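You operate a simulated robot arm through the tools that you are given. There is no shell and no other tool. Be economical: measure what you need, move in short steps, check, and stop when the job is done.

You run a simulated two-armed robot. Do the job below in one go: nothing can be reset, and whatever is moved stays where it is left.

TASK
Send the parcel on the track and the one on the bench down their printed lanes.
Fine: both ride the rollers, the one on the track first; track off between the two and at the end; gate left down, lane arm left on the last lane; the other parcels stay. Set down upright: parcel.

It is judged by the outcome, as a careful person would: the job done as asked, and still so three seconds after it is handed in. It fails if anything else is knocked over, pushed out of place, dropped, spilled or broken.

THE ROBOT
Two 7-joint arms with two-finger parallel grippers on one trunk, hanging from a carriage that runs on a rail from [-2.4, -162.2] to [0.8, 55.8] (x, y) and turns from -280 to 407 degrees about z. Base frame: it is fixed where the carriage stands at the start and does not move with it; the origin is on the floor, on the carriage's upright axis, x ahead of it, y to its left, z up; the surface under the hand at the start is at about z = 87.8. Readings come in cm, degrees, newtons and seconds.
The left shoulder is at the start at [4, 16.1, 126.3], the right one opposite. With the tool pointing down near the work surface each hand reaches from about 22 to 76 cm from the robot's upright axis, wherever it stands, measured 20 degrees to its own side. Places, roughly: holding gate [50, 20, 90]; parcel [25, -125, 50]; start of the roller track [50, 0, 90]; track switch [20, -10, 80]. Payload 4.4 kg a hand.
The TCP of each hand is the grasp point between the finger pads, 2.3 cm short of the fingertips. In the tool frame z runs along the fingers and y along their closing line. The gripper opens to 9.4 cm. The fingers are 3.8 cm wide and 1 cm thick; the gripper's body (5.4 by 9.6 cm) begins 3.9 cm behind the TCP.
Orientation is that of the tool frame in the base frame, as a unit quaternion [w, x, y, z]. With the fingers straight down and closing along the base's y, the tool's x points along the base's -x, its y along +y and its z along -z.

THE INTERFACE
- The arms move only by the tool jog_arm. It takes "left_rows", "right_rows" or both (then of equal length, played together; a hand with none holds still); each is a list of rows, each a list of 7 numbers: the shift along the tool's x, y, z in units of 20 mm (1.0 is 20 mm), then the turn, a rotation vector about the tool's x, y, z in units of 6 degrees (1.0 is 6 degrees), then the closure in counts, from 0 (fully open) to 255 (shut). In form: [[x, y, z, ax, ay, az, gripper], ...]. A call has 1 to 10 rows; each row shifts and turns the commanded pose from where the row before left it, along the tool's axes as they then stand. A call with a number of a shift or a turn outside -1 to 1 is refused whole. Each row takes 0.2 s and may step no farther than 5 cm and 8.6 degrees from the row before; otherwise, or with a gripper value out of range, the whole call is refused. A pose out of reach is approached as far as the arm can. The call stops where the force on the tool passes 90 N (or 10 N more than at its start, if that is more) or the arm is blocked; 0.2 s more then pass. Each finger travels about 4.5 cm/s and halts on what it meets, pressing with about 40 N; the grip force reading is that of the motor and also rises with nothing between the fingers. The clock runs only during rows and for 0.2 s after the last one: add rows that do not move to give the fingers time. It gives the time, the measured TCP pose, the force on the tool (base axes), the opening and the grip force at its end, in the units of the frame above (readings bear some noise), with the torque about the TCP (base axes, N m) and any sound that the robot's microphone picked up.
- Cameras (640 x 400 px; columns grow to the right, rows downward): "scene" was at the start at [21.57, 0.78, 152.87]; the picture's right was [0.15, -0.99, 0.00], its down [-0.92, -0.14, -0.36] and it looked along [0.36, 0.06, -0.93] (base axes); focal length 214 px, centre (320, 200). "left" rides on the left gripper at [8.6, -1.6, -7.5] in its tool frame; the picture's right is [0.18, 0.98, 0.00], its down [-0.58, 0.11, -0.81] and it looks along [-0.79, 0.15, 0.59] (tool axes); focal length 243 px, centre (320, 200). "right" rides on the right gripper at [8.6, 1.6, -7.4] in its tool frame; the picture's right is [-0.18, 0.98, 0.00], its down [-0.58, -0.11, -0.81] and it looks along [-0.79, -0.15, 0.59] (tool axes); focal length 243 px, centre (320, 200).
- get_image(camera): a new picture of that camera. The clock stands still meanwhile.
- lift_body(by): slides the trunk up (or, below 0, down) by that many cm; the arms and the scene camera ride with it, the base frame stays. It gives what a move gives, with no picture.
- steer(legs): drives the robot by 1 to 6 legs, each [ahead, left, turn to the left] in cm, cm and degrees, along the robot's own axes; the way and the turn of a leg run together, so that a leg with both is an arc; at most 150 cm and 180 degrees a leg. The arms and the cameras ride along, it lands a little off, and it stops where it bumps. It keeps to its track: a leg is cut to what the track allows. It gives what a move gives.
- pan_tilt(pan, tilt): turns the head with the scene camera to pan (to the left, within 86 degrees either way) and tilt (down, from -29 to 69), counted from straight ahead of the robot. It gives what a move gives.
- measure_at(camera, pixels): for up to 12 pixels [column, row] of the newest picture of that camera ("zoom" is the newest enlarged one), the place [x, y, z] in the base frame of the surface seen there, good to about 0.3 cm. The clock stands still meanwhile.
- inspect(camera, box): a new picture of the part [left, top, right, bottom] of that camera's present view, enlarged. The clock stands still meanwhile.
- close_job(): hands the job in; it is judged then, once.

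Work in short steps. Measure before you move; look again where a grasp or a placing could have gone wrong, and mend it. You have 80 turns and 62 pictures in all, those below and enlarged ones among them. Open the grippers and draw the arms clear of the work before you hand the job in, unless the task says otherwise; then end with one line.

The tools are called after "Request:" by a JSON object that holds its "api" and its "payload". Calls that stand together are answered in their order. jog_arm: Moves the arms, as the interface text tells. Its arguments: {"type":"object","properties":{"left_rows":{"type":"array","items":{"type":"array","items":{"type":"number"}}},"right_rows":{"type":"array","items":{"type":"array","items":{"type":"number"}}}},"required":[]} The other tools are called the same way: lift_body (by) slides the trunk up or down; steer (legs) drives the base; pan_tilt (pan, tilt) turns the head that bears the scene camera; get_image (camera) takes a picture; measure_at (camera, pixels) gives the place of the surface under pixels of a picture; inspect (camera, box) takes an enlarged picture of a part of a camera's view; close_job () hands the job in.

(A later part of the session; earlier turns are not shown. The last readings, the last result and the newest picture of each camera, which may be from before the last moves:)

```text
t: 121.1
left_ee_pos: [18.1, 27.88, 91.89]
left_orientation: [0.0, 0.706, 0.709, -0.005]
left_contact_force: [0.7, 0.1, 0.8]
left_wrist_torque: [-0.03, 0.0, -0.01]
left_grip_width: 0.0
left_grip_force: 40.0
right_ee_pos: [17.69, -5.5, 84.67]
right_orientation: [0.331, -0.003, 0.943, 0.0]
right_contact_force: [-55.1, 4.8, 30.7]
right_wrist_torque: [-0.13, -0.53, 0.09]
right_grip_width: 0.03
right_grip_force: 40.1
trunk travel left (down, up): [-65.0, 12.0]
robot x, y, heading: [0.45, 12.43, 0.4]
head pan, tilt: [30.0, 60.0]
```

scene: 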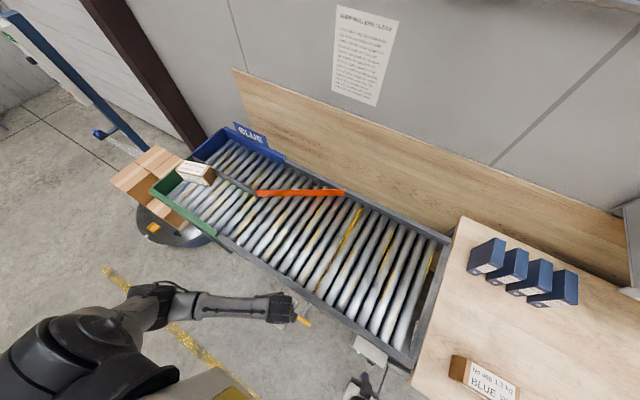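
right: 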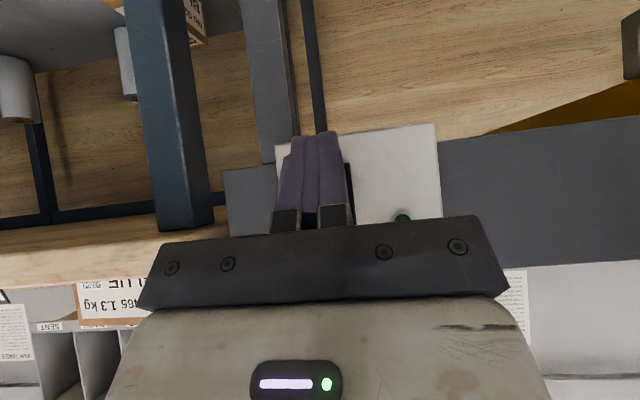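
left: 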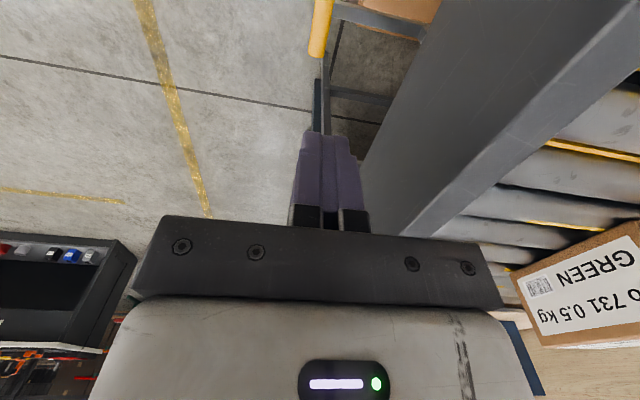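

At 55 N it has probably flipped. I'll back off and up to view the rocker through the right camera.

Request:
{"api": "jog_arm", "payload": {"right_rows": [[0.65, 0, -0.55, 0, 0, 0, 255], [0.65, 0, -0.55, 0, 0, 0, 255], [-0.59, 0, -0.7, 0, 0, 0, 255], [-0.59, 0, -0.7, 0, 0, 0, 255], [-0.59, 0, -0.7, 0, 0, 0, 255], [-0.59, 0, -0.7, 0, 0, 0, 255]]}}

Request:
{"api": "inspect", "payload": {"camera": "right", "box": [260, 0, 440, 140]}}

Request:
{"api": "measure_at", "payload": {"camera": "zoom", "pixels": [[218, 55], [220, 88], [232, 205], [238, 235], [340, 120]]}}

Request:
{"api": "inspect", "payload": {"camera": "scene", "box": [100, 100, 380, 275]}}

```text
t: 122.5
left_ee_pos: [19.17, 27.92, 92.11]
left_orientation: [0.002, 0.706, 0.709, -0.003]
left_contact_force: [0.8, 0.1, -0.1]
left_wrist_torque: [-0.01, 0.01, 0.02]
left_grip_width: 0.0
left_grip_force: 39.7
right_ee_pos: [15.96, -5.55, 92.4]
right_orientation: [0.34, -0.002, 0.941, 0.0]
right_contact_force: [-0.4, 0.4, -0.7]
right_wrist_torque: [-0.05, 0.01, 0.0]
right_grip_width: 0.02
right_grip_force: 39.6
trunk travel left (down, up): [-65.0, 12.0]
robot x, y, heading: [0.28, 12.72, 0.4]
head pan, tilt: [30.0, 60.0]
```

```text
2.86 times, centred on (350, 70) of right
```

zoom: 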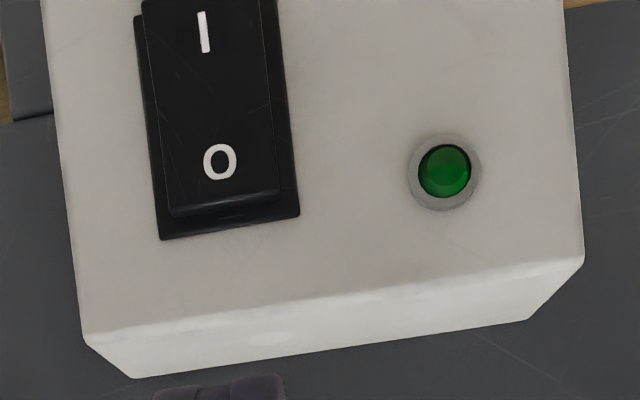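

```text
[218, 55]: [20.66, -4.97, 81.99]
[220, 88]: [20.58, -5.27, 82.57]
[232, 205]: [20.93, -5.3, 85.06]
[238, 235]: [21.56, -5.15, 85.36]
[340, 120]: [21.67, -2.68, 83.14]
```

```text
2.29 times, centred on (240, 188) of scene
```

zoom: 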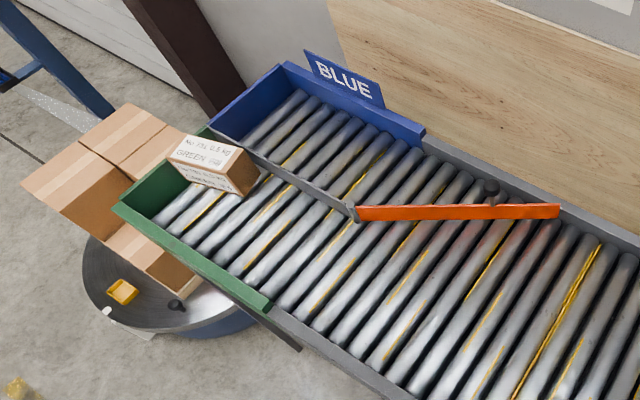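

The rocker is back to off, and No 731 rests at the end of the GREEN lane. I'll raise both hands and straighten them, then move the lane arm to BLUE.

Request:
{"api": "jog_arm", "payload": {"left_rows": [[0, 0, -1, 0, 0, -1, 255], [0, 0, -1, 0, 0, -1, 0], [0, 0, -1, 0, 0, -1, 0], [0, 0, -1, 0, 0, -1, 0], [0, 0, -1, 0, 0, -1, 0], [0, 0, -1, 0, 0, -1, 0], [0, 0, -1, 0, 0, -1, 0], [0, 0, -1, 0, 0, -1, 0], [0, 0, -1, 0, 0, -1, 0], [0, 0, -1, 0, 0, -1, 0]], "right_rows": [[-0.643, 0, -0.766, 0, 0, 0, 255], [-0.643, 0, -0.766, 0, 0, 0, 255], [-0.643, 0, -0.766, 0, 0, 0, 255], [-0.643, 0, -0.766, 0, 0, 0, 255], [-0.643, 0, -0.766, 0, 0, 0, 255], [-0.643, 0, -0.766, 0, 0, 0, 255], [-0.643, 0, -0.766, 0, 0, 0, 255], [-0.643, 0, -0.766, 0, 0, 0, 255], [0, 0, 0, 0, 0, 0, 0], [0, 0, 0, 0, 0, 0, 0]]}}

Request:
{"api": "jog_arm", "payload": {"left_rows": [[0, 0, 0, 0, 0, -1, 0], [0, 0, 0, 0, 0, -1, 0], [0, 0, 0, 0, 0, -1, 0], [0, 0, 0, 0, 0, -1, 0], [0, 0, 0, 0, 0, -1, 0], [-1, 0, 0, 0, 0, 0, 0], [-1, 0, 0, 0, 0, 0, 0]], "right_rows": [[0, 0, 0, 0, 0.95, 0, 0], [0, 0, 0, 0, 0.95, 0, 0], [0, 0, 0, 0, 0.95, 0, 0], [0, 0, 0, 0, 0.95, 0, 0], [0, 0, 0, 0, 0.95, 0, 0], [0, 0, 0, 0, 0.95, 0, 0], [0, 0, 0, 0, 0.95, 0, 0]]}}

```text
t: 124.7
left_ee_pos: [19.02, 27.89, 111.83]
left_orientation: [0.0, 0.257, 0.967, -0.003]
left_contact_force: [0.3, 0.2, 0.7]
left_wrist_torque: [0.0, -0.01, -0.01]
left_grip_width: 9.41
left_grip_force: 0.0
right_ee_pos: [16.3, -5.75, 108.47]
right_orientation: [0.341, -0.003, 0.94, 0.002]
right_contact_force: [-0.2, -0.2, 0.6]
right_wrist_torque: [-0.01, -0.02, 0.0]
right_grip_width: 5.05
right_grip_force: 0.1
trunk travel left (down, up): [-65.0, 12.0]
robot x, y, heading: [0.39, 12.49, 0.2]
head pan, tilt: [30.0, 60.0]
```

```text
t: 126.3
left_ee_pos: [23.27, 28.09, 112.15]
left_orientation: [0.0, -0.002, 1.0, -0.003]
left_contact_force: [0.2, -0.2, -0.2]
left_wrist_torque: [-0.03, 0.0, 0.01]
left_grip_width: 9.4
left_grip_force: 0.0
right_ee_pos: [16.37, -5.45, 108.38]
right_orientation: [-0.002, -0.002, 1.0, 0.0]
right_contact_force: [0.4, 0.7, 0.7]
right_wrist_torque: [0.01, 0.03, 0.0]
right_grip_width: 9.44
right_grip_force: 0.0
trunk travel left (down, up): [-65.0, 12.0]
robot x, y, heading: [0.03, 12.31, 0.4]
head pan, tilt: [30.0, 60.0]
```

I'll raise both hands further, then lower the trunk 25 cm and shift left so that the knob is within the left hand's reach.

Request:
{"api": "jog_arm", "payload": {"left_rows": [[-1, 0, -1, 0, 0, 0, 0], [-1, 0, -1, 0, 0, 0, 0], [-1, 0, -1, 0, 0, 0, 0], [-1, 0, -1, 0, 0, 0, 0], [-1, 0, -1, 0, 0, 0, 0], [-1, 0, -1, 0, 0, 0, 0], [-1, 0, -1, 0, 0, 0, 0], [-1, 0, -1, 0, 0, 0, 0], [-1, 0, -1, 0, 0, 0, 0], [-1, 0, -1, 0, 0, 0, 0]], "right_rows": [[-1, -0.5, -0.9, 0, 0, 0, 0], [-1, -0.5, -0.9, 0, 0, 0, 0], [-1, -0.5, -0.9, 0, 0, 0, 0], [-1, -0.5, -0.9, 0, 0, 0, 0], [-1, -0.5, -0.9, 0, 0, 0, 0], [-0.5, -0.5, -0.9, 0, 0, 0, 0], [-0.5, -0.5, -0.9, 0, 0, 0, 0], [0, -0.5, -0.9, 0, 0, 0, 0], [0, -0.5, -0.9, 0, 0, 0, 0], [0, -0.5, -0.9, 0, 0, 0, 0]]}}

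Request:
{"api": "steer", "payload": {"legs": [[0, 12, 0]]}}

Request:
{"api": "lift_body", "payload": {"by": -25}}

Request:
{"api": "inspect", "payload": {"camera": "scene", "box": [180, 120, 400, 270]}}

```text
t: 127.2
left_ee_pos: [29.45, 28.32, 118.79]
left_orientation: [0.001, -0.002, 1.0, -0.002]
left_contact_force: [-0.8, 0.5, 0.3]
left_wrist_torque: [-0.01, -0.01, -0.03]
left_grip_width: 9.38
left_grip_force: 0.1
right_ee_pos: [21.82, -14.09, 113.01]
right_orientation: [-0.006, -0.04, 0.995, -0.089]
right_contact_force: [-0.5, 0.4, -0.2]
right_wrist_torque: [-0.05, -0.05, 0.04]
right_grip_width: 9.42
right_grip_force: 0.2
right hand out of reach, approached as far as the arm can: row 3, 4
trunk travel left (down, up): [-65.0, 12.0]
robot x, y, heading: [0.29, 12.21, 0.3]
head pan, tilt: [30.0, 60.0]
stopped in row 4 (right hand): the arm was blocked; the commanded pose is now the measured one
```

```text
t: 128.5
left_ee_pos: [29.71, 40.46, 118.7]
left_orientation: [0.0, 0.0, 1.0, -0.002]
left_contact_force: [-0.3, 0.8, 0.1]
left_wrist_torque: [-0.02, 0.0, 0.02]
left_grip_width: 9.43
left_grip_force: 0.1
right_ee_pos: [22.14, -1.83, 113.14]
right_orientation: [-0.005, -0.04, 0.995, -0.089]
right_contact_force: [-0.6, 0.4, 0.2]
right_wrist_torque: [-0.02, -0.01, 0.0]
right_grip_width: 9.39
right_grip_force: 0.0
trunk travel left (down, up): [-65.0, 12.0]
robot x, y, heading: [0.35, 24.35, 0.1]
head pan, tilt: [30.0, 60.0]
```

```text
t: 130.6
left_ee_pos: [29.63, 40.36, 95.61]
left_orientation: [0.0, -0.001, 1.0, -0.003]
left_contact_force: [-0.2, -0.4, 0.1]
left_wrist_torque: [0.0, -0.04, 0.01]
left_grip_width: 9.39
left_grip_force: 0.0
right_ee_pos: [21.93, -1.79, 90.56]
right_orientation: [0.001, -0.04, 0.995, -0.088]
right_contact_force: [-4.8, -0.4, 13.7]
right_wrist_torque: [0.5, 0.25, 0.27]
right_grip_width: 9.25
right_grip_force: 0.0
trunk travel left (down, up): [-41.9, 35.1]
robot x, y, heading: [0.45, 24.7, 0.2]
head pan, tilt: [30.0, 60.0]
stopped: the force on the tool passed its limit at 128 N (the readings are from after the stop); the commanded pose is now the measured one
```

```text
2.67 times, centred on (290, 195) of scene
```

zoom: 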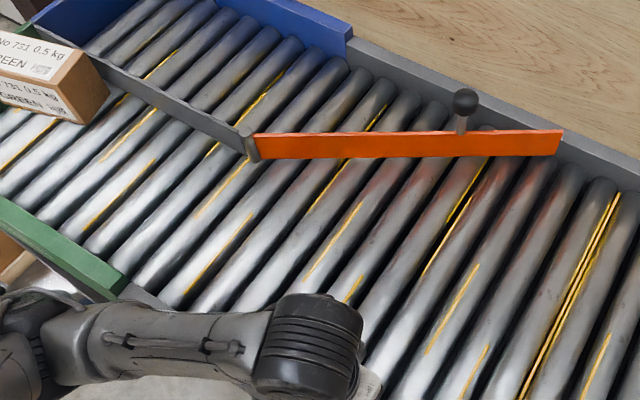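

That was my mistake: the right hand's move was cut short, so lowering the trunk pressed its fingertips onto the top of the switch box. I'll raise the trunk right away and lift the right hand clear.

Request:
{"api": "lift_body", "payload": {"by": 10}}

Request:
{"api": "jog_arm", "payload": {"right_rows": [[-0.7, -0.5, -0.2, 0, 0, 0, 0], [-0.7, -0.5, -0.2, 0, 0, 0, 0], [-0.7, -0.5, -0.2, 0, 0, 0, 0], [-0.7, -0.5, -0.2, 0, 0, 0, 0], [-0.7, -0.5, -0.2, 0, 0, 0, 0], [-0.7, -0.5, -0.2, 0, 0, 0, 0], [-0.7, -0.5, -0.2, 0, 0, 0, 0], [-0.7, -0.5, -0.2, 0, 0, 0, 0]]}}

Request:
{"api": "get_image", "payload": {"camera": "scene"}}

```text
t: 132.0
left_ee_pos: [29.75, 40.4, 105.68]
left_orientation: [0.0, -0.001, 1.0, -0.004]
left_contact_force: [-0.3, -0.6, -0.4]
left_wrist_torque: [0.03, 0.02, 0.01]
left_grip_width: 9.39
left_grip_force: 0.1
right_ee_pos: [21.97, -1.63, 100.54]
right_orientation: [0.002, -0.04, 0.995, -0.088]
right_contact_force: [0.2, 0.2, 0.0]
right_wrist_torque: [-0.03, 0.06, -0.02]
right_grip_width: 9.38
right_grip_force: 0.1
trunk travel left (down, up): [-51.9, 25.1]
robot x, y, heading: [0.65, 24.45, 0.1]
head pan, tilt: [30.0, 60.0]
```

```text
t: 132.7
left_ee_pos: [29.78, 40.54, 105.61]
left_orientation: [0.001, -0.001, 1.0, -0.003]
left_contact_force: [-0.3, -1.1, 0.5]
left_wrist_torque: [0.01, -0.02, 0.02]
left_grip_width: 9.4
left_grip_force: 0.0
right_ee_pos: [25.02, -8.4, 102.69]
right_orientation: [-0.009, -0.058, 0.984, -0.165]
right_contact_force: [-0.1, 0.1, -0.1]
right_wrist_torque: [0.02, 0.01, 0.01]
right_grip_width: 9.4
right_grip_force: 0.1
trunk travel left (down, up): [-51.9, 25.1]
robot x, y, heading: [0.28, 24.58, 0.4]
head pan, tilt: [30.0, 60.0]
stopped in row 3 (right hand): the arm was blocked; the commanded pose is now the measured one
```

```text
10 pictures are left
```

scene: 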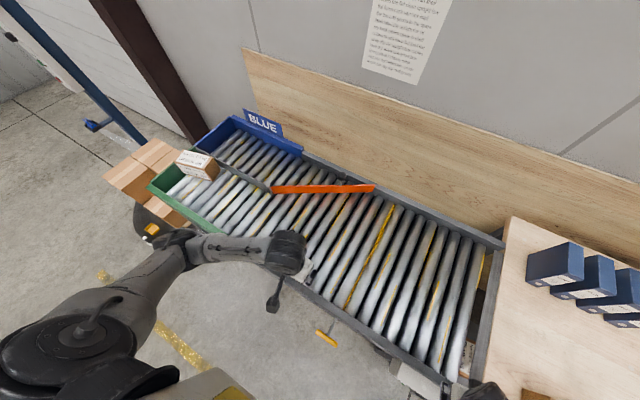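

The right wrist has drifted about 19° because the arm is folded too tightly. I'll unfold it with forward moves and a counter-rotation, in small steps.

Request:
{"api": "jog_arm", "payload": {"right_rows": [[-0.8, 0, -0.3, 0, 0, 0, 0], [-0.8, 0, -0.3, 0, 0, 0, 0], [-0.8, 0, -0.3, -0.5, 0, 0, 0], [-0.8, 0, -0.3, -0.5, 0, 0, 0], [-0.8, 0, -0.3, -0.5, 0, 0, 0], [-0.8, 0, -0.3, -0.5, 0, 0, 0]]}}

```text
t: 133.6
left_ee_pos: [29.75, 40.53, 105.62]
left_orientation: [0.0, 0.0, 1.0, -0.003]
left_contact_force: [0.0, 0.1, 0.1]
left_wrist_torque: [-0.01, -0.02, -0.01]
left_grip_width: 9.39
left_grip_force: 0.0
right_ee_pos: [30.04, -12.98, 105.85]
right_orientation: [-0.026, -0.056, 0.976, -0.207]
right_contact_force: [-0.4, 0.5, -0.3]
right_wrist_torque: [0.01, 0.0, -0.02]
right_grip_width: 9.38
right_grip_force: 0.2
right hand out of reach, approached as far as the arm can: row 4
trunk travel left (down, up): [-51.9, 25.1]
robot x, y, heading: [0.53, 24.51, 0.1]
head pan, tilt: [30.0, 60.0]
stopped in row 4 (right hand): the arm was blocked; the commanded pose is now the measured one
```

Request:
{"api": "jog_arm", "payload": {"right_rows": [[-0.9, 0, 0, 0, 0, 0, 0], [-0.9, 0, 0, 0, 0, 0, 0], [-0.9, 0, 0, 0, 0, 0, 0], [-0.9, 0, 0, 0, 0, 0, 0], [-0.9, 0, 0, 0, 0, 0, 0]]}}

Request:
{"api": "pan_tilt", "payload": {"pan": -40, "tilt": 60}}

Request:
{"api": "get_image", "payload": {"camera": "scene"}}

```text
t: 134.8
left_ee_pos: [29.79, 40.34, 105.62]
left_orientation: [0.001, -0.001, 1.0, -0.004]
left_contact_force: [0.6, 0.6, 1.0]
left_wrist_torque: [0.01, 0.0, 0.0]
left_grip_width: 9.41
left_grip_force: 0.1
right_ee_pos: [39.18, -11.97, 105.04]
right_orientation: [-0.025, -0.057, 0.976, -0.207]
right_contact_force: [0.0, -0.1, 1.1]
right_wrist_torque: [0.02, 0.01, -0.05]
right_grip_width: 9.39
right_grip_force: 0.1
trunk travel left (down, up): [-51.9, 25.1]
robot x, y, heading: [-0.16, 24.7, 0.4]
head pan, tilt: [30.0, 60.0]
```

```text
t: 136.2
left_ee_pos: [29.71, 40.47, 105.6]
left_orientation: [0.0, 0.0, 1.0, -0.004]
left_contact_force: [0.4, -0.7, 0.7]
left_wrist_torque: [-0.01, 0.01, 0.02]
left_grip_width: 9.43
left_grip_force: 0.2
right_ee_pos: [39.12, -11.95, 105.08]
right_orientation: [-0.026, -0.057, 0.976, -0.207]
right_contact_force: [0.1, 0.4, -0.3]
right_wrist_torque: [0.02, 0.03, -0.04]
right_grip_width: 9.4
right_grip_force: 0.1
trunk travel left (down, up): [-51.9, 25.1]
robot x, y, heading: [0.17, 24.43, 0.2]
head pan, tilt: [-40.0, 60.0]
```

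```text
9 pictures are left
```

scene: 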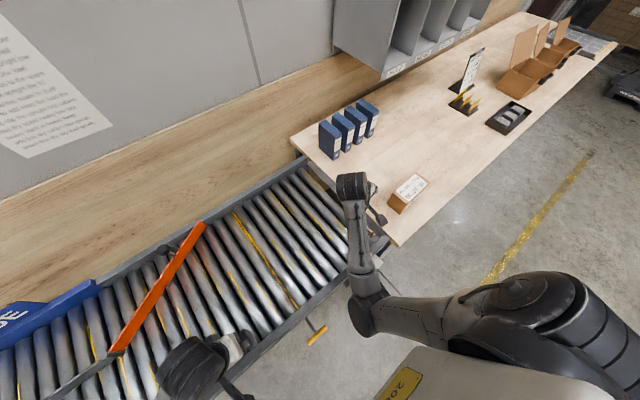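

It's free again. I'll re-level the right tool (undo the 24° tilt and 6° yaw), moving a little forward, and measure the bench parcel from this picture.

Request:
{"api": "jog_arm", "payload": {"right_rows": [[0, 0, -0.3, -1, 0, 0, 0], [0, 0, -0.3, -1, 0, 0, 0], [0, 0, -0.3, -1, 0, 0, 0], [0, 0, -0.3, -1, 0, 0, 0], [0, 0, 0, 0, 0, 1, 0]]}}

Request:
{"api": "measure_at", "payload": {"camera": "scene", "pixels": [[412, 175], [426, 182], [408, 201], [391, 193], [390, 207], [402, 213], [427, 192], [345, 250], [387, 240]]}}

```text
t: 137.4
left_ee_pos: [29.66, 40.43, 105.64]
left_orientation: [0.0, -0.001, 1.0, -0.003]
left_contact_force: [0.2, 0.4, -0.7]
left_wrist_torque: [0.0, -0.03, 0.03]
left_grip_width: 9.42
left_grip_force: 0.0
right_ee_pos: [39.83, -15.66, 106.75]
right_orientation: [-0.036, 0.016, 0.999, -0.021]
right_contact_force: [0.3, 0.9, -0.1]
right_wrist_torque: [-0.01, 0.01, 0.01]
right_grip_width: 9.39
right_grip_force: 0.1
right hand out of reach, approached as far as the arm can: row 3, 4
trunk travel left (down, up): [-51.9, 25.1]
robot x, y, heading: [0.45, 24.62, 0.3]
head pan, tilt: [-40.0, 60.0]
```

```text
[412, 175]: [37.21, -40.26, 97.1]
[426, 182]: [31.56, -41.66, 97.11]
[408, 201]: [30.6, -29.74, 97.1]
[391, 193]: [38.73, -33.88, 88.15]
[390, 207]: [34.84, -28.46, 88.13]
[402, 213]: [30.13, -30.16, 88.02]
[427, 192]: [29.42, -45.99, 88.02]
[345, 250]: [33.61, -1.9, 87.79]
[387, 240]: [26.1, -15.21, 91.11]
```

Right hand is level again. Bench parcel: centre about (33.8,-35.6), about 6.5 wide in x, 13.5 long, top z 97. First, the left hand goes to the lane-arm knob at about (66.8,44.8,100).

Request:
{"api": "jog_arm", "payload": {"left_rows": [[-0.9, 0.1, -0.6, 0, 0, 0, 0], [-1, 0.12, -0.6, 0, 0, 0, 0], [-1, 0.12, -0.6, 0, 0, 0, 0], [-1, 0.12, -0.6, 0, 0, 0, 0], [-1, 0.12, -0.6, 0, 0, 0, 0], [-1, 0.12, -0.4, 0, 0, 0, 0], [-1, 0.12, 0, 0, 0, 0, 0], [-1, 0.12, 0, 0, 0, 0, 0], [-1, 0.12, 0, 0, 0, 0, 0], [-1, 0.12, 0, 0, 0, 0, 0]]}}

Request:
{"api": "jog_arm", "payload": {"left_rows": [[-1, 0.12, 0, 0, 0, 0, 0], [-1, 0.12, 0, 0, 0, 0, 0], [-1, 0.12, 0, 0, 0, 0, 0], [-1, 0.12, 0, 0, 0, 0, 0], [-1, 0.12, 0, 0, 0, 0, 0], [-1, 0.12, 0, 0, 0, 0, 0], [-1, 0.12, 0, 0, 0, 0, 0], [-0.8, 0.12, 0, 0, 0, 0, 0], [-0.8, 0.12, 0, 0, 0, 0, 0]]}}

```text
t: 139.6
left_ee_pos: [49.46, 42.98, 112.48]
left_orientation: [0.0, -0.001, 1.0, -0.004]
left_contact_force: [0.3, -1.4, 0.1]
left_wrist_torque: [-0.01, 0.01, -0.01]
left_grip_width: 9.41
left_grip_force: 0.0
right_ee_pos: [40.01, -15.66, 106.89]
right_orientation: [-0.033, 0.017, 0.999, -0.019]
right_contact_force: [0.1, 0.1, 0.3]
right_wrist_torque: [-0.03, -0.01, -0.02]
right_grip_width: 9.41
right_grip_force: 0.1
trunk travel left (down, up): [-51.9, 25.1]
robot x, y, heading: [0.56, 24.44, 0.5]
head pan, tilt: [-40.0, 60.0]
```

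```text
t: 141.6
left_ee_pos: [66.97, 45.01, 112.27]
left_orientation: [-0.001, -0.001, 1.0, -0.003]
left_contact_force: [0.8, 0.3, 0.1]
left_wrist_torque: [0.0, 0.0, 0.0]
left_grip_width: 9.38
left_grip_force: 0.2
right_ee_pos: [40.04, -15.72, 106.87]
right_orientation: [-0.034, 0.016, 0.999, -0.019]
right_contact_force: [-0.8, -0.6, 0.5]
right_wrist_torque: [0.02, 0.0, -0.02]
right_grip_width: 9.41
right_grip_force: 0.1
trunk travel left (down, up): [-51.9, 25.1]
robot x, y, heading: [0.11, 24.81, 0.3]
head pan, tilt: [-40.0, 60.0]
```

Positioned above where I released the knob (66.8,44.6). I'll descend and close; the grip width should read about 3.3.

Request:
{"api": "jog_arm", "payload": {"left_rows": [[0, -0.1, 1, 0, 0, 0, 0], [0, 0, 1, 0, 0, 0, 0], [0, 0, 1, 0, 0, 0, 0], [0, 0, 1, 0, 0, 0, 0], [0, 0, 1, 0, 0, 0, 0], [0, 0, 1, 0, 0, 0, 0], [0, 0, 0.25, 0, 0, 0, 0]]}}

Request:
{"api": "jog_arm", "payload": {"left_rows": [[0, 0, 0, 0, 0, 0, 180], [0, 0, 0, 0, 0, 0, 220], [0, 0, 0, 0, 0, 0, 230], [0, 0, 0, 0, 0, 0, 230], [0, 0, 0, 0, 0, 0, 230]]}}

```text
t: 143.2
left_ee_pos: [66.74, 44.81, 99.67]
left_orientation: [0.0, 0.0, 1.0, -0.003]
left_contact_force: [-0.4, 0.1, 0.4]
left_wrist_torque: [0.01, 0.04, 0.0]
left_grip_width: 9.41
left_grip_force: 0.0
right_ee_pos: [39.96, -15.68, 106.88]
right_orientation: [-0.034, 0.017, 0.999, -0.018]
right_contact_force: [-0.5, 1.2, -0.6]
right_wrist_torque: [0.0, -0.03, 0.01]
right_grip_width: 9.4
right_grip_force: 0.2
trunk travel left (down, up): [-51.9, 25.1]
robot x, y, heading: [0.7, 24.38, 0.3]
head pan, tilt: [-40.0, 60.0]
```

```text
t: 144.4
left_ee_pos: [66.59, 45.13, 99.77]
left_orientation: [0.0, -0.002, 1.0, -0.002]
left_contact_force: [-1.7, 6.4, 0.3]
left_wrist_torque: [0.02, -0.06, -0.03]
left_grip_width: 3.35
left_grip_force: 45.4
right_ee_pos: [39.98, -15.57, 106.92]
right_orientation: [-0.032, 0.017, 0.999, -0.018]
right_contact_force: [-0.5, 0.2, 0.8]
right_wrist_torque: [-0.01, -0.04, 0.0]
right_grip_width: 9.42
right_grip_force: 0.1
trunk travel left (down, up): [-51.9, 25.1]
robot x, y, heading: [0.19, 24.7, 0.3]
head pan, tilt: [-40.0, 60.0]
```

The knob is gripped (3.35). I'll swing it through the arc toward the near side, for BLUE.

Request:
{"api": "jog_arm", "payload": {"left_rows": [[0.864, -0.482, 0, 0, 0, 0, 230], [0.896, -0.418, 0, 0, 0, 0, 230], [0.925, -0.351, 0, 0, 0, 0, 230], [0.948, -0.282, 0, 0, 0, 0, 230], [0.967, -0.213, 0, 0, 0, 0, 230], [0.979, -0.14, 0, 0, 0, 0, 230], [0.987, -0.069, 0, 0, 0, 0, 230], [0.99, 0, 0, 0, 0, 0, 230], [0.987, 0.076, 0, 0, 0, 0, 230], [0.979, 0.148, 0, 0, 0, 0, 230]]}}

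Request:
{"api": "jog_arm", "payload": {"left_rows": [[0.964, 0.219, 0, 0, 0, 0, 230], [0.946, 0.29, 0, 0, 0, 0, 230], [0.922, 0.358, 0, 0, 0, 0, 230], [0.894, 0.424, 0, 0, 0, 0, 230]]}}

```text
t: 146.6
left_ee_pos: [47.57, 41.44, 99.82]
left_orientation: [0.001, -0.002, 1.0, -0.003]
left_contact_force: [0.4, 8.5, -7.6]
left_wrist_torque: [-0.06, -0.32, 0.08]
left_grip_width: 3.32
left_grip_force: 45.0
right_ee_pos: [39.87, -15.44, 106.89]
right_orientation: [-0.034, 0.017, 0.999, -0.018]
right_contact_force: [0.6, -0.1, 0.2]
right_wrist_torque: [0.0, 0.03, 0.01]
right_grip_width: 9.41
right_grip_force: 0.0
trunk travel left (down, up): [-51.9, 25.1]
robot x, y, heading: [0.37, 24.66, 0.6]
head pan, tilt: [-40.0, 60.0]
```

```text
t: 147.6
left_ee_pos: [39.97, 43.62, 99.74]
left_orientation: [0.001, 0.0, 1.0, -0.004]
left_contact_force: [-4.4, -9.4, -0.5]
left_wrist_torque: [-0.12, -0.39, -0.35]
left_grip_width: 3.35
left_grip_force: 44.8
right_ee_pos: [39.89, -15.78, 106.83]
right_orientation: [-0.033, 0.017, 0.999, -0.019]
right_contact_force: [-0.4, 0.1, 0.5]
right_wrist_torque: [-0.02, 0.01, 0.01]
right_grip_width: 9.41
right_grip_force: 0.1
trunk travel left (down, up): [-51.9, 25.1]
robot x, y, heading: [0.53, 24.58, 0.1]
head pan, tilt: [-40.0, 60.0]
```

Now the last few degrees, to the near frame.

Request:
{"api": "jog_arm", "payload": {"left_rows": [[0.43, 0.24, 0, 0, 0, 0, 230], [0.42, 0.25, 0, 0, 0, 0, 230], [0, 0, 0, 0, 0, 0, 230]]}}

Request:
{"api": "pan_tilt", "payload": {"pan": 10, "tilt": 60}}

Request:
{"api": "get_image", "payload": {"camera": "scene"}}

```text
t: 148.4
left_ee_pos: [38.14, 44.42, 99.77]
left_orientation: [-0.002, -0.001, 1.0, -0.004]
left_contact_force: [-6.8, -13.7, -5.8]
left_wrist_torque: [-0.09, 0.53, -0.37]
left_grip_width: 3.32
left_grip_force: 45.0
right_ee_pos: [39.82, -15.9, 106.98]
right_orientation: [-0.033, 0.017, 0.999, -0.02]
right_contact_force: [0.3, 0.3, 0.6]
right_wrist_torque: [-0.03, 0.0, 0.03]
right_grip_width: 9.41
right_grip_force: 0.0
trunk travel left (down, up): [-51.9, 25.1]
robot x, y, heading: [0.34, 24.65, 0.1]
head pan, tilt: [-40.0, 60.0]
```

```text
t: 149.6
left_ee_pos: [38.1, 44.45, 99.85]
left_orientation: [-0.001, -0.001, 1.0, -0.004]
left_contact_force: [-9.0, -15.3, -8.2]
left_wrist_torque: [0.03, 0.47, 0.07]
left_grip_width: 3.34
left_grip_force: 44.9
right_ee_pos: [39.83, -15.86, 107.06]
right_orientation: [-0.034, 0.016, 0.999, -0.02]
right_contact_force: [-0.1, 0.5, -0.1]
right_wrist_torque: [0.03, 0.02, 0.01]
right_grip_width: 9.4
right_grip_force: 0.0
trunk travel left (down, up): [-51.9, 25.1]
robot x, y, heading: [0.42, 24.69, 0.2]
head pan, tilt: [10.0, 60.0]
```

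```text
8 pictures are left
```

scene: 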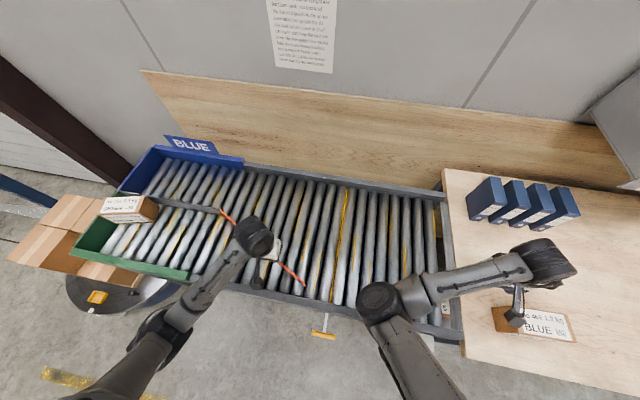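

The lane arm is seated at the near frame (free end at (305,287)), so BLUE is set. I'll release it, lift the left hand, and level the right hand.

Request:
{"api": "jog_arm", "payload": {"left_rows": [[0, 0, 0, 0, 0, 0, 0], [0, 0, 0, 0, 0, 0, 0], [0, 0, 0, 0, 0, 0, 0], [0, 0, 0, 0, 0, 0, 0], [0, 0, -1, 0, 0, 0, 0], [0, 0, -1, 0, 0, 0, 0], [0, 0, -1, 0, 0, 0, 0], [0, 0, -1, 0, 0, 0, 0], [0, 0, -1, 0, 0, 0, 0], [0, 0, -1, 0, 0, 0, 0]], "right_rows": [[0, 0, 0, 0, 0, 0, 0], [0, 0, 0, 0, 0, 0, 0], [0, 0, 0, 0, 0, 0, 0], [0, 0, 0, 0, 0, 0, 0], [0, 0, 0, 0, 0, 0, 0], [0, 0, 0, 0, 0, 0, 0], [0, 0, 0, 0, 0, 0, 0], [0, 0, 0, 0, 0, 0, 0], [0, 0, -0.5, -0.37, -0.65, 0, 0], [0, 0, -0.5, 0, 0, 0, 0]]}}

Request:
{"api": "steer", "payload": {"legs": [[0, -40, 0]]}}

```text
t: 151.8
left_ee_pos: [38.51, 44.77, 111.74]
left_orientation: [0.0, -0.001, 1.0, -0.004]
left_contact_force: [0.5, -1.0, -0.3]
left_wrist_torque: [-0.03, 0.02, 0.01]
left_grip_width: 9.39
left_grip_force: 0.2
right_ee_pos: [40.52, -15.43, 108.27]
right_orientation: [0.0, 0.01, 1.0, 0.008]
right_contact_force: [0.6, 0.5, -0.5]
right_wrist_torque: [0.0, 0.02, -0.02]
right_grip_width: 9.4
right_grip_force: 0.2
right hand out of reach, approached as far as the arm can: row 9, 10
trunk travel left (down, up): [-51.9, 25.1]
robot x, y, heading: [0.42, 24.62, 0.0]
head pan, tilt: [10.0, 60.0]
```

```text
t: 154.2
left_ee_pos: [37.95, 5.96, 111.78]
left_orientation: [0.0, -0.002, 1.0, -0.003]
left_contact_force: [1.0, -0.6, 0.2]
left_wrist_torque: [0.02, 0.03, 0.0]
left_grip_width: 9.42
left_grip_force: 0.1
right_ee_pos: [39.94, -54.13, 108.31]
right_orientation: [0.0, 0.01, 1.0, 0.009]
right_contact_force: [0.0, -0.3, 0.5]
right_wrist_torque: [0.0, 0.0, 0.0]
right_grip_width: 9.42
right_grip_force: 0.1
trunk travel left (down, up): [-51.9, 25.1]
robot x, y, heading: [-0.02, -14.35, 0.5]
head pan, tilt: [10.0, 60.0]
```

Right hand at [39.9,-54.1,108]. I'll translate it over the parcel (33.8,-35.6), then yaw so the fingers close across its width.

Request:
{"api": "jog_arm", "payload": {"right_rows": [[0.305, 0.925, 0, 0, 0, 0, 0], [0.305, 0.925, 0, 0, 0, 0, 0], [0.305, 0.925, 0, 0, 0, 0, 0], [0.305, 0.925, 0, 0, 0, 0, 0], [0.305, 0.925, 0, 0, 0, 0, 0], [0.305, 0.925, 0, 0, 0, 0, 0], [0.305, 0.925, 0, 0, 0, 0, 0], [0.305, 0.925, 0, 0, 0, 0, 0], [0.305, 0.925, 0, 0, 0, 0, 0], [0.305, 0.925, 0, 0, 0, 0, 0]]}}

Request:
{"api": "jog_arm", "payload": {"right_rows": [[0, 0, 0, 0, 0, -1, 0], [0, 0, 0, 0, 0, -1, 0], [0, 0, 0, 0, 0, -1, 0], [0, 0, 0, 0, 0, -1, 0], [0, 0, 0, 0, 0, -1, 0], [0, 0, 0, 0, 0, -1, 0], [0, 0, 0, 0, 0, -1, 0], [0, 0, 0, 0, 0, -1, 0], [0, 0, 0, 0, 0, -1, 0], [0, 0, 0, 0, 0, -1, 0]]}}

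Request:
{"api": "jog_arm", "payload": {"right_rows": [[0, 0, 0, 0, 0, -1, 0], [0, 0, 0, 0, 0, -1, 0], [0, 0, 0, 0, 0, -1, 0], [0, 0, 0, 0, 0, -1, 0], [0, 0, 0, 0, 0, -1, 0], [0, 0, 0, 0, 0, -1, 0]]}}

```text
t: 156.5
left_ee_pos: [37.98, 5.96, 111.73]
left_orientation: [-0.001, -0.002, 1.0, -0.004]
left_contact_force: [-0.8, 0.4, 0.5]
left_wrist_torque: [0.02, 0.02, 0.01]
left_grip_width: 9.41
left_grip_force: 0.1
right_ee_pos: [44.53, -50.34, 107.24]
right_orientation: [0.071, 0.036, 0.996, -0.039]
right_contact_force: [0.6, -0.9, -0.2]
right_wrist_torque: [0.0, 0.01, 0.0]
right_grip_width: 9.44
right_grip_force: 0.1
right hand out of reach, approached as far as the arm can: row 1, 2, 3, 4, 5, 6, 7, 8, 9, 10
trunk travel left (down, up): [-51.9, 25.1]
robot x, y, heading: [-0.5, -14.21, 0.3]
head pan, tilt: [10.0, 60.0]
stopped in row 10 (right hand): the arm was blocked; the commanded pose is now the measured one
```

```text
t: 158.7
left_ee_pos: [37.92, 6.02, 111.77]
left_orientation: [0.0, -0.001, 1.0, -0.004]
left_contact_force: [0.6, 0.0, 0.2]
left_wrist_torque: [0.0, -0.01, -0.03]
left_grip_width: 9.4
left_grip_force: 0.0
right_ee_pos: [44.46, -50.23, 107.09]
right_orientation: [0.041, -0.467, 0.88, -0.068]
right_contact_force: [-0.4, 0.3, -0.2]
right_wrist_torque: [0.02, 0.03, -0.02]
right_grip_width: 9.41
right_grip_force: 0.1
trunk travel left (down, up): [-51.9, 25.1]
robot x, y, heading: [-0.18, -14.07, 0.4]
head pan, tilt: [10.0, 60.0]
```

```text
t: 160.1
left_ee_pos: [37.86, 6.02, 111.74]
left_orientation: [0.0, -0.002, 1.0, -0.004]
left_contact_force: [0.4, 0.1, -0.4]
left_wrist_torque: [0.0, -0.02, 0.0]
left_grip_width: 9.41
left_grip_force: 0.1
right_ee_pos: [44.64, -50.37, 107.29]
right_orientation: [-0.017, 0.716, -0.693, 0.077]
right_contact_force: [0.6, -0.1, -0.1]
right_wrist_torque: [0.01, 0.0, -0.02]
right_grip_width: 9.41
right_grip_force: 0.0
trunk travel left (down, up): [-51.9, 25.1]
robot x, y, heading: [-0.52, -14.54, 0.3]
head pan, tilt: [10.0, 60.0]
```

The right arm is folded with its elbow inward and can't reach the parcel. The left arm moves freely, so I'll use it: drive right so its hand stands over the parcel, then yaw it -85° to match the parcel's lie.

Request:
{"api": "steer", "payload": {"legs": [[0, -39, 0]]}}

Request:
{"api": "jog_arm", "payload": {"left_rows": [[0, 0, 0, 0, 0, 1, 0], [0, 0, 0, 0, 0, 1, 0], [0, 0, 0, 0, 0, 1, 0], [0, 0, 0, 0, 0, 1, 0], [0, 0, 0, 0, 0, 1, 0], [0, 0, 0, 0, 0, 1, 0], [0, 0, 0, 0, 0, 1, 0], [0, 0, 0, 0, 0, 1, 0], [0, 0, 0, 0, 0, 1, 0], [0, 0, 0, 0, 0, 1, 0]]}}

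Request:
{"api": "jog_arm", "payload": {"left_rows": [[0, 0, 0, 0, 0, 1, 0], [0, 0, 0, 0, 0, 1, 0], [0, 0, 0, 0, 0, 1, 0], [0, 0, 0, 0, 0, 1, 0], [0, 0, 0, 0, 0, 0.2, 0]]}}

```text
t: 162.6
left_ee_pos: [37.11, -33.32, 111.74]
left_orientation: [-0.001, -0.005, 1.0, -0.004]
left_contact_force: [0.1, -0.7, 0.5]
left_wrist_torque: [-0.03, 0.01, -0.02]
left_grip_width: 9.4
left_grip_force: 0.0
right_ee_pos: [44.23, -89.59, 107.17]
right_orientation: [-0.017, 0.72, -0.689, 0.077]
right_contact_force: [0.0, -0.5, 0.2]
right_wrist_torque: [0.03, -0.01, -0.04]
right_grip_width: 9.41
right_grip_force: 0.0
trunk travel left (down, up): [-51.9, 25.1]
robot x, y, heading: [-0.92, -53.86, 0.6]
head pan, tilt: [10.0, 60.0]
```

```text
t: 164.8
left_ee_pos: [37.12, -33.23, 111.78]
left_orientation: [0.003, 0.495, 0.869, -0.002]
left_contact_force: [0.6, -1.0, -0.2]
left_wrist_torque: [0.03, 0.01, -0.01]
left_grip_width: 9.39
left_grip_force: 0.0
right_ee_pos: [44.25, -89.6, 107.12]
right_orientation: [-0.018, 0.718, -0.691, 0.077]
right_contact_force: [0.2, 0.4, 0.3]
right_wrist_torque: [0.0, 0.02, 0.0]
right_grip_width: 9.43
right_grip_force: 0.0
trunk travel left (down, up): [-51.9, 25.1]
robot x, y, heading: [-0.85, -53.56, 0.9]
head pan, tilt: [10.0, 60.0]
```

```text
t: 166.0
left_ee_pos: [37.06, -33.09, 111.73]
left_orientation: [0.002, 0.673, 0.739, -0.001]
left_contact_force: [-0.2, -0.6, 0.0]
left_wrist_torque: [-0.02, 0.03, 0.03]
left_grip_width: 9.4
left_grip_force: 0.0
right_ee_pos: [44.26, -89.62, 107.17]
right_orientation: [-0.017, 0.718, -0.691, 0.077]
right_contact_force: [0.3, -0.3, 0.0]
right_wrist_torque: [-0.02, 0.02, -0.04]
right_grip_width: 9.38
right_grip_force: 0.1
trunk travel left (down, up): [-51.9, 25.1]
robot x, y, heading: [-0.85, -53.44, 0.9]
head pan, tilt: [10.0, 60.0]
```

Request:
{"api": "jog_arm", "payload": {"left_rows": [[-0.7, -0.765, 0, 0, 0, 0, 0], [-0.7, -0.765, 0, 0, 0, 0, 0], [0, 0, 1, 0, 0, 0, 0], [0, 0, 0, 0, 0, 0, 0]]}}

Request:
{"api": "get_image", "payload": {"camera": "left"}}

```text
t: 167.0
left_ee_pos: [34.35, -36.49, 109.7]
left_orientation: [0.003, 0.672, 0.74, -0.002]
left_contact_force: [-0.2, 0.3, 0.0]
left_wrist_torque: [0.02, 0.02, -0.01]
left_grip_width: 9.38
left_grip_force: 0.1
right_ee_pos: [44.24, -89.6, 107.22]
right_orientation: [-0.017, 0.718, -0.691, 0.077]
right_contact_force: [0.3, -0.3, -0.3]
right_wrist_torque: [0.04, -0.02, 0.02]
right_grip_width: 9.39
right_grip_force: 0.1
trunk travel left (down, up): [-51.9, 25.1]
robot x, y, heading: [-0.62, -53.67, 1.0]
head pan, tilt: [10.0, 60.0]
```

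```text
7 pictures are left
```

left: 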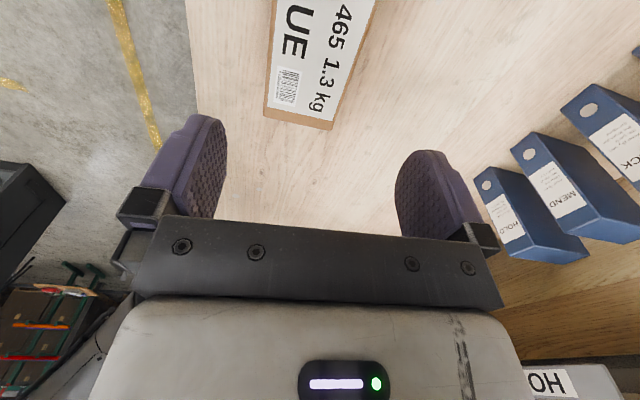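

I'll measure the parcel's visible end and sides in this picture.

Request:
{"api": "measure_at", "payload": {"camera": "left", "pixels": [[267, 105], [331, 121], [275, 12], [370, 12], [300, 110], [310, 40]]}}

```text
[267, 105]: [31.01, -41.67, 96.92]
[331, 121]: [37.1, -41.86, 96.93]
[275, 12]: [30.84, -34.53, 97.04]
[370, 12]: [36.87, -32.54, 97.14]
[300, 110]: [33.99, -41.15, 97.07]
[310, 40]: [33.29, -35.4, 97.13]
```

Its sides run x 30.9–37.1 with centre about (34,-35.4). I'll fine-align, descend to z≈94 (palm just above the 97 top), and close.

Request:
{"api": "jog_arm", "payload": {"left_rows": [[0.43, -0.24, 0, 0, 0, 0.65, 0], [0, 0, 1, 0, 0, 0, 0], [0, 0, 1, 0, 0, 0, 0], [0, 0, 1, 0, 0, 0, 0], [0, 0, 1, 0, 0, 0, 0], [0, 0, 1, 0, 0, 0, 0], [0, 0, 1, 0, 0, 0, 0], [0, 0, 1, 0, 0, 0, 0], [0, 0, 0.9, 0, 0, 0, 0]]}}

Request:
{"api": "jog_arm", "payload": {"left_rows": [[0, 0, 0, 0, 0, 0, 120], [0, 0, 0, 0, 0, 0, 140], [0, 0, 0, 0, 0, 0, 140], [0, 0, 0, 0, 0, 0, 140], [0, 0, 0, 0, 0, 0, 140]]}}

```text
t: 169.0
left_ee_pos: [33.78, -35.49, 93.65]
left_orientation: [0.003, 0.698, 0.716, -0.002]
left_contact_force: [-0.2, -0.5, 0.1]
left_wrist_torque: [0.01, -0.04, -0.01]
left_grip_width: 9.41
left_grip_force: 0.1
right_ee_pos: [44.13, -89.65, 107.23]
right_orientation: [-0.017, 0.718, -0.691, 0.077]
right_contact_force: [0.7, 0.1, -0.3]
right_wrist_torque: [-0.02, 0.0, 0.0]
right_grip_width: 9.4
right_grip_force: 0.1
trunk travel left (down, up): [-51.9, 25.1]
robot x, y, heading: [-1.08, -53.57, 0.5]
head pan, tilt: [10.0, 60.0]
```

```text
t: 170.2
left_ee_pos: [33.75, -35.51, 93.84]
left_orientation: [0.002, 0.697, 0.717, -0.001]
left_contact_force: [-0.9, 0.0, -0.9]
left_wrist_torque: [-0.14, 0.0, -0.32]
left_grip_width: 7.0
left_grip_force: 39.6
right_ee_pos: [44.28, -89.48, 107.22]
right_orientation: [-0.017, 0.718, -0.691, 0.077]
right_contact_force: [0.4, -0.3, 0.3]
right_wrist_torque: [-0.01, -0.01, -0.03]
right_grip_width: 9.37
right_grip_force: 0.0
trunk travel left (down, up): [-51.9, 25.1]
robot x, y, heading: [-0.41, -53.42, 1.0]
head pan, tilt: [10.0, 60.0]
```

Held (7.0 cm, 40 N). I'll lift 12 cm, check the grip, then drive left to the track.

Request:
{"api": "jog_arm", "payload": {"left_rows": [[0, 0, -0.5, 0, 0, 0, 140], [0, 0, -1, 0, 0, 0, 140], [0, 0, -1, 0, 0, 0, 140], [0, 0, -1, 0, 0, 0, 140], [0, 0, -1, 0, 0, 0, 140], [0, 0, -1, 0, 0, 0, 140], [0, 0, -0.5, 0, 0, 0, 140]]}}

Request:
{"api": "steer", "payload": {"legs": [[0, 42, 0]]}}

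```text
t: 171.8
left_ee_pos: [33.64, -35.48, 106.05]
left_orientation: [0.002, 0.697, 0.717, -0.003]
left_contact_force: [0.1, -0.2, -12.7]
left_wrist_torque: [0.01, -0.02, 0.0]
left_grip_width: 6.99
left_grip_force: 40.5
right_ee_pos: [44.11, -89.62, 107.22]
right_orientation: [-0.016, 0.718, -0.691, 0.078]
right_contact_force: [0.4, -0.4, -0.5]
right_wrist_torque: [0.05, -0.01, 0.01]
right_grip_width: 9.4
right_grip_force: 0.1
trunk travel left (down, up): [-51.9, 25.1]
robot x, y, heading: [-0.44, -53.56, 0.7]
head pan, tilt: [10.0, 60.0]
```

```text
t: 174.4
left_ee_pos: [34.08, 6.9, 106.07]
left_orientation: [0.001, 0.695, 0.719, -0.002]
left_contact_force: [0.4, 0.3, -13.2]
left_wrist_torque: [0.03, -0.02, -0.02]
left_grip_width: 6.98
left_grip_force: 40.1
right_ee_pos: [45.02, -47.15, 107.09]
right_orientation: [-0.017, 0.721, -0.688, 0.078]
right_contact_force: [0.7, -0.2, 0.6]
right_wrist_torque: [0.0, -0.03, 0.03]
right_grip_width: 9.39
right_grip_force: 0.0
trunk travel left (down, up): [-51.9, 25.1]
robot x, y, heading: [-0.36, -11.58, 1.4]
head pan, tilt: [10.0, 60.0]
```

13 N carried, steady. I'll move it forward over the rollers to x≈52.

Request:
{"api": "jog_arm", "payload": {"left_rows": [[0, 1, 0, 0, 0, 0.2, 140], [0, 1, 0, 0, 0, 0.2, 140], [0, 1, 0, 0, 0, 0, 140], [0, 1, 0, 0, 0, 0, 140], [0, 1, 0, 0, 0, 0, 140], [0, 1, 0, 0, 0, 0, 140], [0, 1, 0, 0, 0, 0, 140], [0, 1, 0, 0, 0, 0, 140], [0, 1, 0, 0, 0, 0, 140]]}}

Request:
{"api": "jog_arm", "payload": {"left_rows": [[0, 0, 1, 0, 0, 0, 140], [0, 0, 1, 0, 0, 0, 140], [0, 0, 1, 0, 0, 0, 140], [0, 0, 1, 0, 0, 0, 140], [0, 0, 1, 0, 0, 0, 140], [0, 0, 0.5, 0, 0, 0, 140], [0, 0, 0.25, 0, 0, 0, 140], [0, 0, 0, 0, 0, 0, 140]]}}

```text
t: 176.4
left_ee_pos: [52.06, 6.87, 106.06]
left_orientation: [0.002, 0.71, 0.704, -0.002]
left_contact_force: [0.3, -0.3, -12.9]
left_wrist_torque: [0.04, 0.02, 0.01]
left_grip_width: 6.97
left_grip_force: 39.4
right_ee_pos: [45.14, -47.29, 107.13]
right_orientation: [-0.017, 0.721, -0.688, 0.078]
right_contact_force: [0.6, 0.0, 0.2]
right_wrist_torque: [0.0, 0.02, -0.05]
right_grip_width: 9.38
right_grip_force: 0.0
trunk travel left (down, up): [-51.9, 25.1]
robot x, y, heading: [-0.18, -11.59, 1.2]
head pan, tilt: [10.0, 60.0]
```

```text
t: 177.9
left_ee_pos: [52.53, 6.77, 95.51]
left_orientation: [0.008, 0.709, 0.705, 0.001]
left_contact_force: [-17.2, 2.9, 31.9]
left_wrist_torque: [1.3, 0.77, -0.03]
left_grip_width: 7.0
left_grip_force: 40.0
right_ee_pos: [45.11, -47.1, 107.14]
right_orientation: [-0.018, 0.721, -0.688, 0.077]
right_contact_force: [0.9, -0.2, 0.2]
right_wrist_torque: [0.0, -0.01, 0.02]
right_grip_width: 9.39
right_grip_force: 0.1
trunk travel left (down, up): [-51.9, 25.1]
robot x, y, heading: [-0.07, -11.6, 1.1]
head pan, tilt: [10.0, 60.0]
stopped in row 7 (left hand): the force on the tool passed its limit at 101 N (the readings are from after the stop); the commanded pose is now the measured one
```

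The parcel is on the rollers (contact at TCP z 95.5). I'll ease up slightly, open, and lift away.

Request:
{"api": "jog_arm", "payload": {"left_rows": [[0, 0, -0.1, 0, 0, 0, 140], [0, 0, 0, 0, 0, 0, 60], [0, 0, 0, 0, 0, 0, 20], [0, 0, 0, 0, 0, 0, 0], [0, 0, 0, 0, 0, 0, 0], [0, 0, -0.5, 0, 0, 0, 0], [0, 0, -1, 0, 0, 0, 0], [0, 0, -1, 0, 0, 0, 0], [0, 0, -1, 0, 0, 0, 0], [0, 0, -1, 0, 0, 0, 0]]}}

Request:
{"api": "jog_arm", "payload": {"left_rows": [[0, 0, -1, 0, 0, 0, 0], [0, 0, -1, 0, 0, 0, 0], [0, -1, 0, 0, 0, 0, 0], [0, -1, 0, 0, 0, 0, 0], [0, -1, 0, 0, 0, 0, 0], [0, -1, 0, 0, 0, 0, 0], [0, -1, 0, 0, 0, 0, 0], [0, -1, 0, 0, 0, 0, 0], [0, -1, 0, 0, 0, 0, 0], [0, -1, 0, 0, 0, 0, 0]]}}

Request:
{"api": "pan_tilt", "payload": {"pan": 25, "tilt": 60}}

Request:
{"api": "get_image", "payload": {"camera": "scene"}}

```text
t: 180.2
left_ee_pos: [52.39, 6.7, 104.45]
left_orientation: [0.008, 0.71, 0.704, 0.0]
left_contact_force: [0.4, -0.7, 1.1]
left_wrist_torque: [-0.01, 0.03, 0.02]
left_grip_width: 9.4
left_grip_force: 0.2
right_ee_pos: [45.14, -47.15, 107.33]
right_orientation: [-0.018, 0.722, -0.688, 0.079]
right_contact_force: [-0.4, -0.1, -0.8]
right_wrist_torque: [-0.02, 0.04, 0.0]
right_grip_width: 9.41
right_grip_force: 0.1
trunk travel left (down, up): [-51.9, 25.1]
robot x, y, heading: [-0.27, -11.46, 1.4]
head pan, tilt: [10.0, 60.0]
```

```text
t: 182.3
left_ee_pos: [36.3, 6.88, 108.44]
left_orientation: [0.008, 0.709, 0.705, -0.001]
left_contact_force: [-0.4, -0.3, 0.1]
left_wrist_torque: [0.01, -0.01, -0.01]
left_grip_width: 9.4
left_grip_force: 0.0
right_ee_pos: [45.14, -47.19, 107.3]
right_orientation: [-0.018, 0.721, -0.688, 0.077]
right_contact_force: [-0.5, -0.5, -0.1]
right_wrist_torque: [0.0, -0.01, 0.01]
right_grip_width: 9.43
right_grip_force: 0.0
trunk travel left (down, up): [-51.9, 25.1]
robot x, y, heading: [-0.58, -11.89, 1.2]
head pan, tilt: [10.0, 60.0]
```

```text
t: 183.1
left_ee_pos: [36.28, 6.74, 108.45]
left_orientation: [0.008, 0.709, 0.705, 0.0]
left_contact_force: [-0.2, 0.3, 1.0]
left_wrist_torque: [0.02, 0.0, 0.04]
left_grip_width: 9.41
left_grip_force: 0.1
right_ee_pos: [45.16, -47.18, 107.17]
right_orientation: [-0.017, 0.721, -0.688, 0.077]
right_contact_force: [-0.3, 0.4, -0.3]
right_wrist_torque: [0.01, 0.01, 0.04]
right_grip_width: 9.4
right_grip_force: 0.0
trunk travel left (down, up): [-51.9, 25.1]
robot x, y, heading: [-0.48, -11.69, 1.3]
head pan, tilt: [25.0, 60.0]
```

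```text
6 pictures are left
```

scene: 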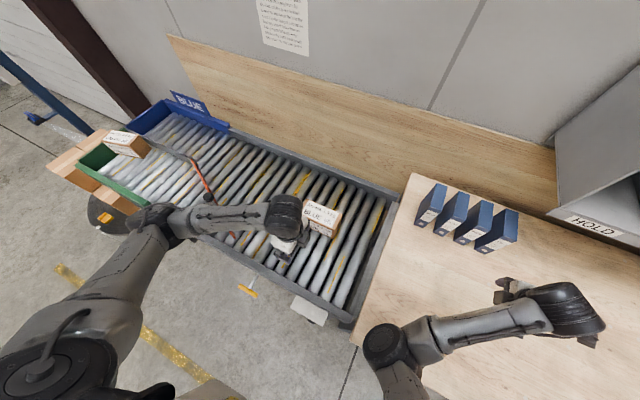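

No 465 stands upright on the rollers at (320,215). Now the switch with the left hand, mirroring the earlier approach. I'll shift the robot right, raise the trunk, unyaw the left tool, and close its fingers.

Request:
{"api": "steer", "payload": {"legs": [[0, -11.5, -1.2]]}}

Request:
{"api": "lift_body", "payload": {"by": 10}}

Request:
{"api": "jog_arm", "payload": {"left_rows": [[0, 0, 0.5, 0, 0, -1, 255], [0, 0, 0.5, 0, 0, -1, 255], [0, 0, 0.5, 0, 0, -1, 255], [0, 0, 0.5, 0, 0, -1, 255], [0, 0, 0.5, 0, 0, -1, 255], [0, 0, 0.5, 0, 0, -1, 255], [0, 0, 0.5, 0, 0, -1, 255], [0, 0, 0.5, 0, 0, -1, 255], [0, 0, 0.5, 0, 0, -1, 255], [0, 0, 0.5, 0, 0, -1, 255]]}}

Request:
{"api": "jog_arm", "payload": {"left_rows": [[0, 0, 0, 0, 0, -1, 255], [0, 0, 0, 0, 0, -1, 255], [0, 0, 0, 0, 0, -1, 255], [0, 0, 0, 0, 0, -1, 255], [0, 0, 0, 0, 0, -1, 255]]}}

```text
t: 184.3
left_ee_pos: [36.51, -5.52, 108.38]
left_orientation: [0.009, 0.718, 0.696, -0.001]
left_contact_force: [-0.5, 0.1, -0.2]
left_wrist_torque: [0.03, -0.01, -0.03]
left_grip_width: 9.41
left_grip_force: 0.0
right_ee_pos: [44.22, -59.61, 107.22]
right_orientation: [-0.017, 0.714, -0.696, 0.078]
right_contact_force: [0.2, -0.4, -0.8]
right_wrist_torque: [0.04, 0.02, 0.0]
right_grip_width: 9.39
right_grip_force: 0.1
trunk travel left (down, up): [-51.9, 25.1]
robot x, y, heading: [-0.37, -23.35, 0.1]
head pan, tilt: [25.0, 60.0]
```

```text
t: 185.7
left_ee_pos: [36.52, -5.4, 118.43]
left_orientation: [0.008, 0.717, 0.697, -0.001]
left_contact_force: [0.0, 0.6, 0.8]
left_wrist_torque: [-0.03, 0.03, 0.0]
left_grip_width: 9.42
left_grip_force: 0.1
right_ee_pos: [44.17, -59.47, 117.34]
right_orientation: [-0.017, 0.715, -0.695, 0.078]
right_contact_force: [-0.4, 0.3, -0.4]
right_wrist_torque: [0.0, 0.02, -0.05]
right_grip_width: 9.42
right_grip_force: 0.0
trunk travel left (down, up): [-61.9, 15.1]
robot x, y, heading: [-0.77, -23.01, -0.3]
head pan, tilt: [25.0, 60.0]
```

```text
t: 187.9
left_ee_pos: [36.8, -5.27, 108.42]
left_orientation: [0.007, 0.271, 0.963, -0.005]
left_contact_force: [0.0, 0.4, 0.1]
left_wrist_torque: [0.02, 0.05, 0.0]
left_grip_width: 0.0
left_grip_force: 39.7
right_ee_pos: [44.19, -59.43, 117.17]
right_orientation: [-0.017, 0.714, -0.696, 0.078]
right_contact_force: [0.1, -0.8, 0.0]
right_wrist_torque: [0.02, -0.02, 0.0]
right_grip_width: 9.41
right_grip_force: 0.1
trunk travel left (down, up): [-61.9, 15.1]
robot x, y, heading: [-0.04, -23.0, -0.1]
head pan, tilt: [25.0, 60.0]
```

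```text
t: 189.1
left_ee_pos: [36.74, -5.38, 108.43]
left_orientation: [0.004, 0.014, 1.0, -0.007]
left_contact_force: [-0.6, 0.8, 0.3]
left_wrist_torque: [-0.01, -0.01, -0.04]
left_grip_width: 0.01
left_grip_force: 39.5
right_ee_pos: [44.15, -59.65, 117.11]
right_orientation: [-0.016, 0.715, -0.695, 0.078]
right_contact_force: [-0.3, -0.3, 0.2]
right_wrist_torque: [0.01, -0.01, -0.01]
right_grip_width: 9.39
right_grip_force: 0.0
trunk travel left (down, up): [-61.9, 15.1]
robot x, y, heading: [-0.1, -22.91, 0.0]
head pan, tilt: [25.0, 60.0]
```

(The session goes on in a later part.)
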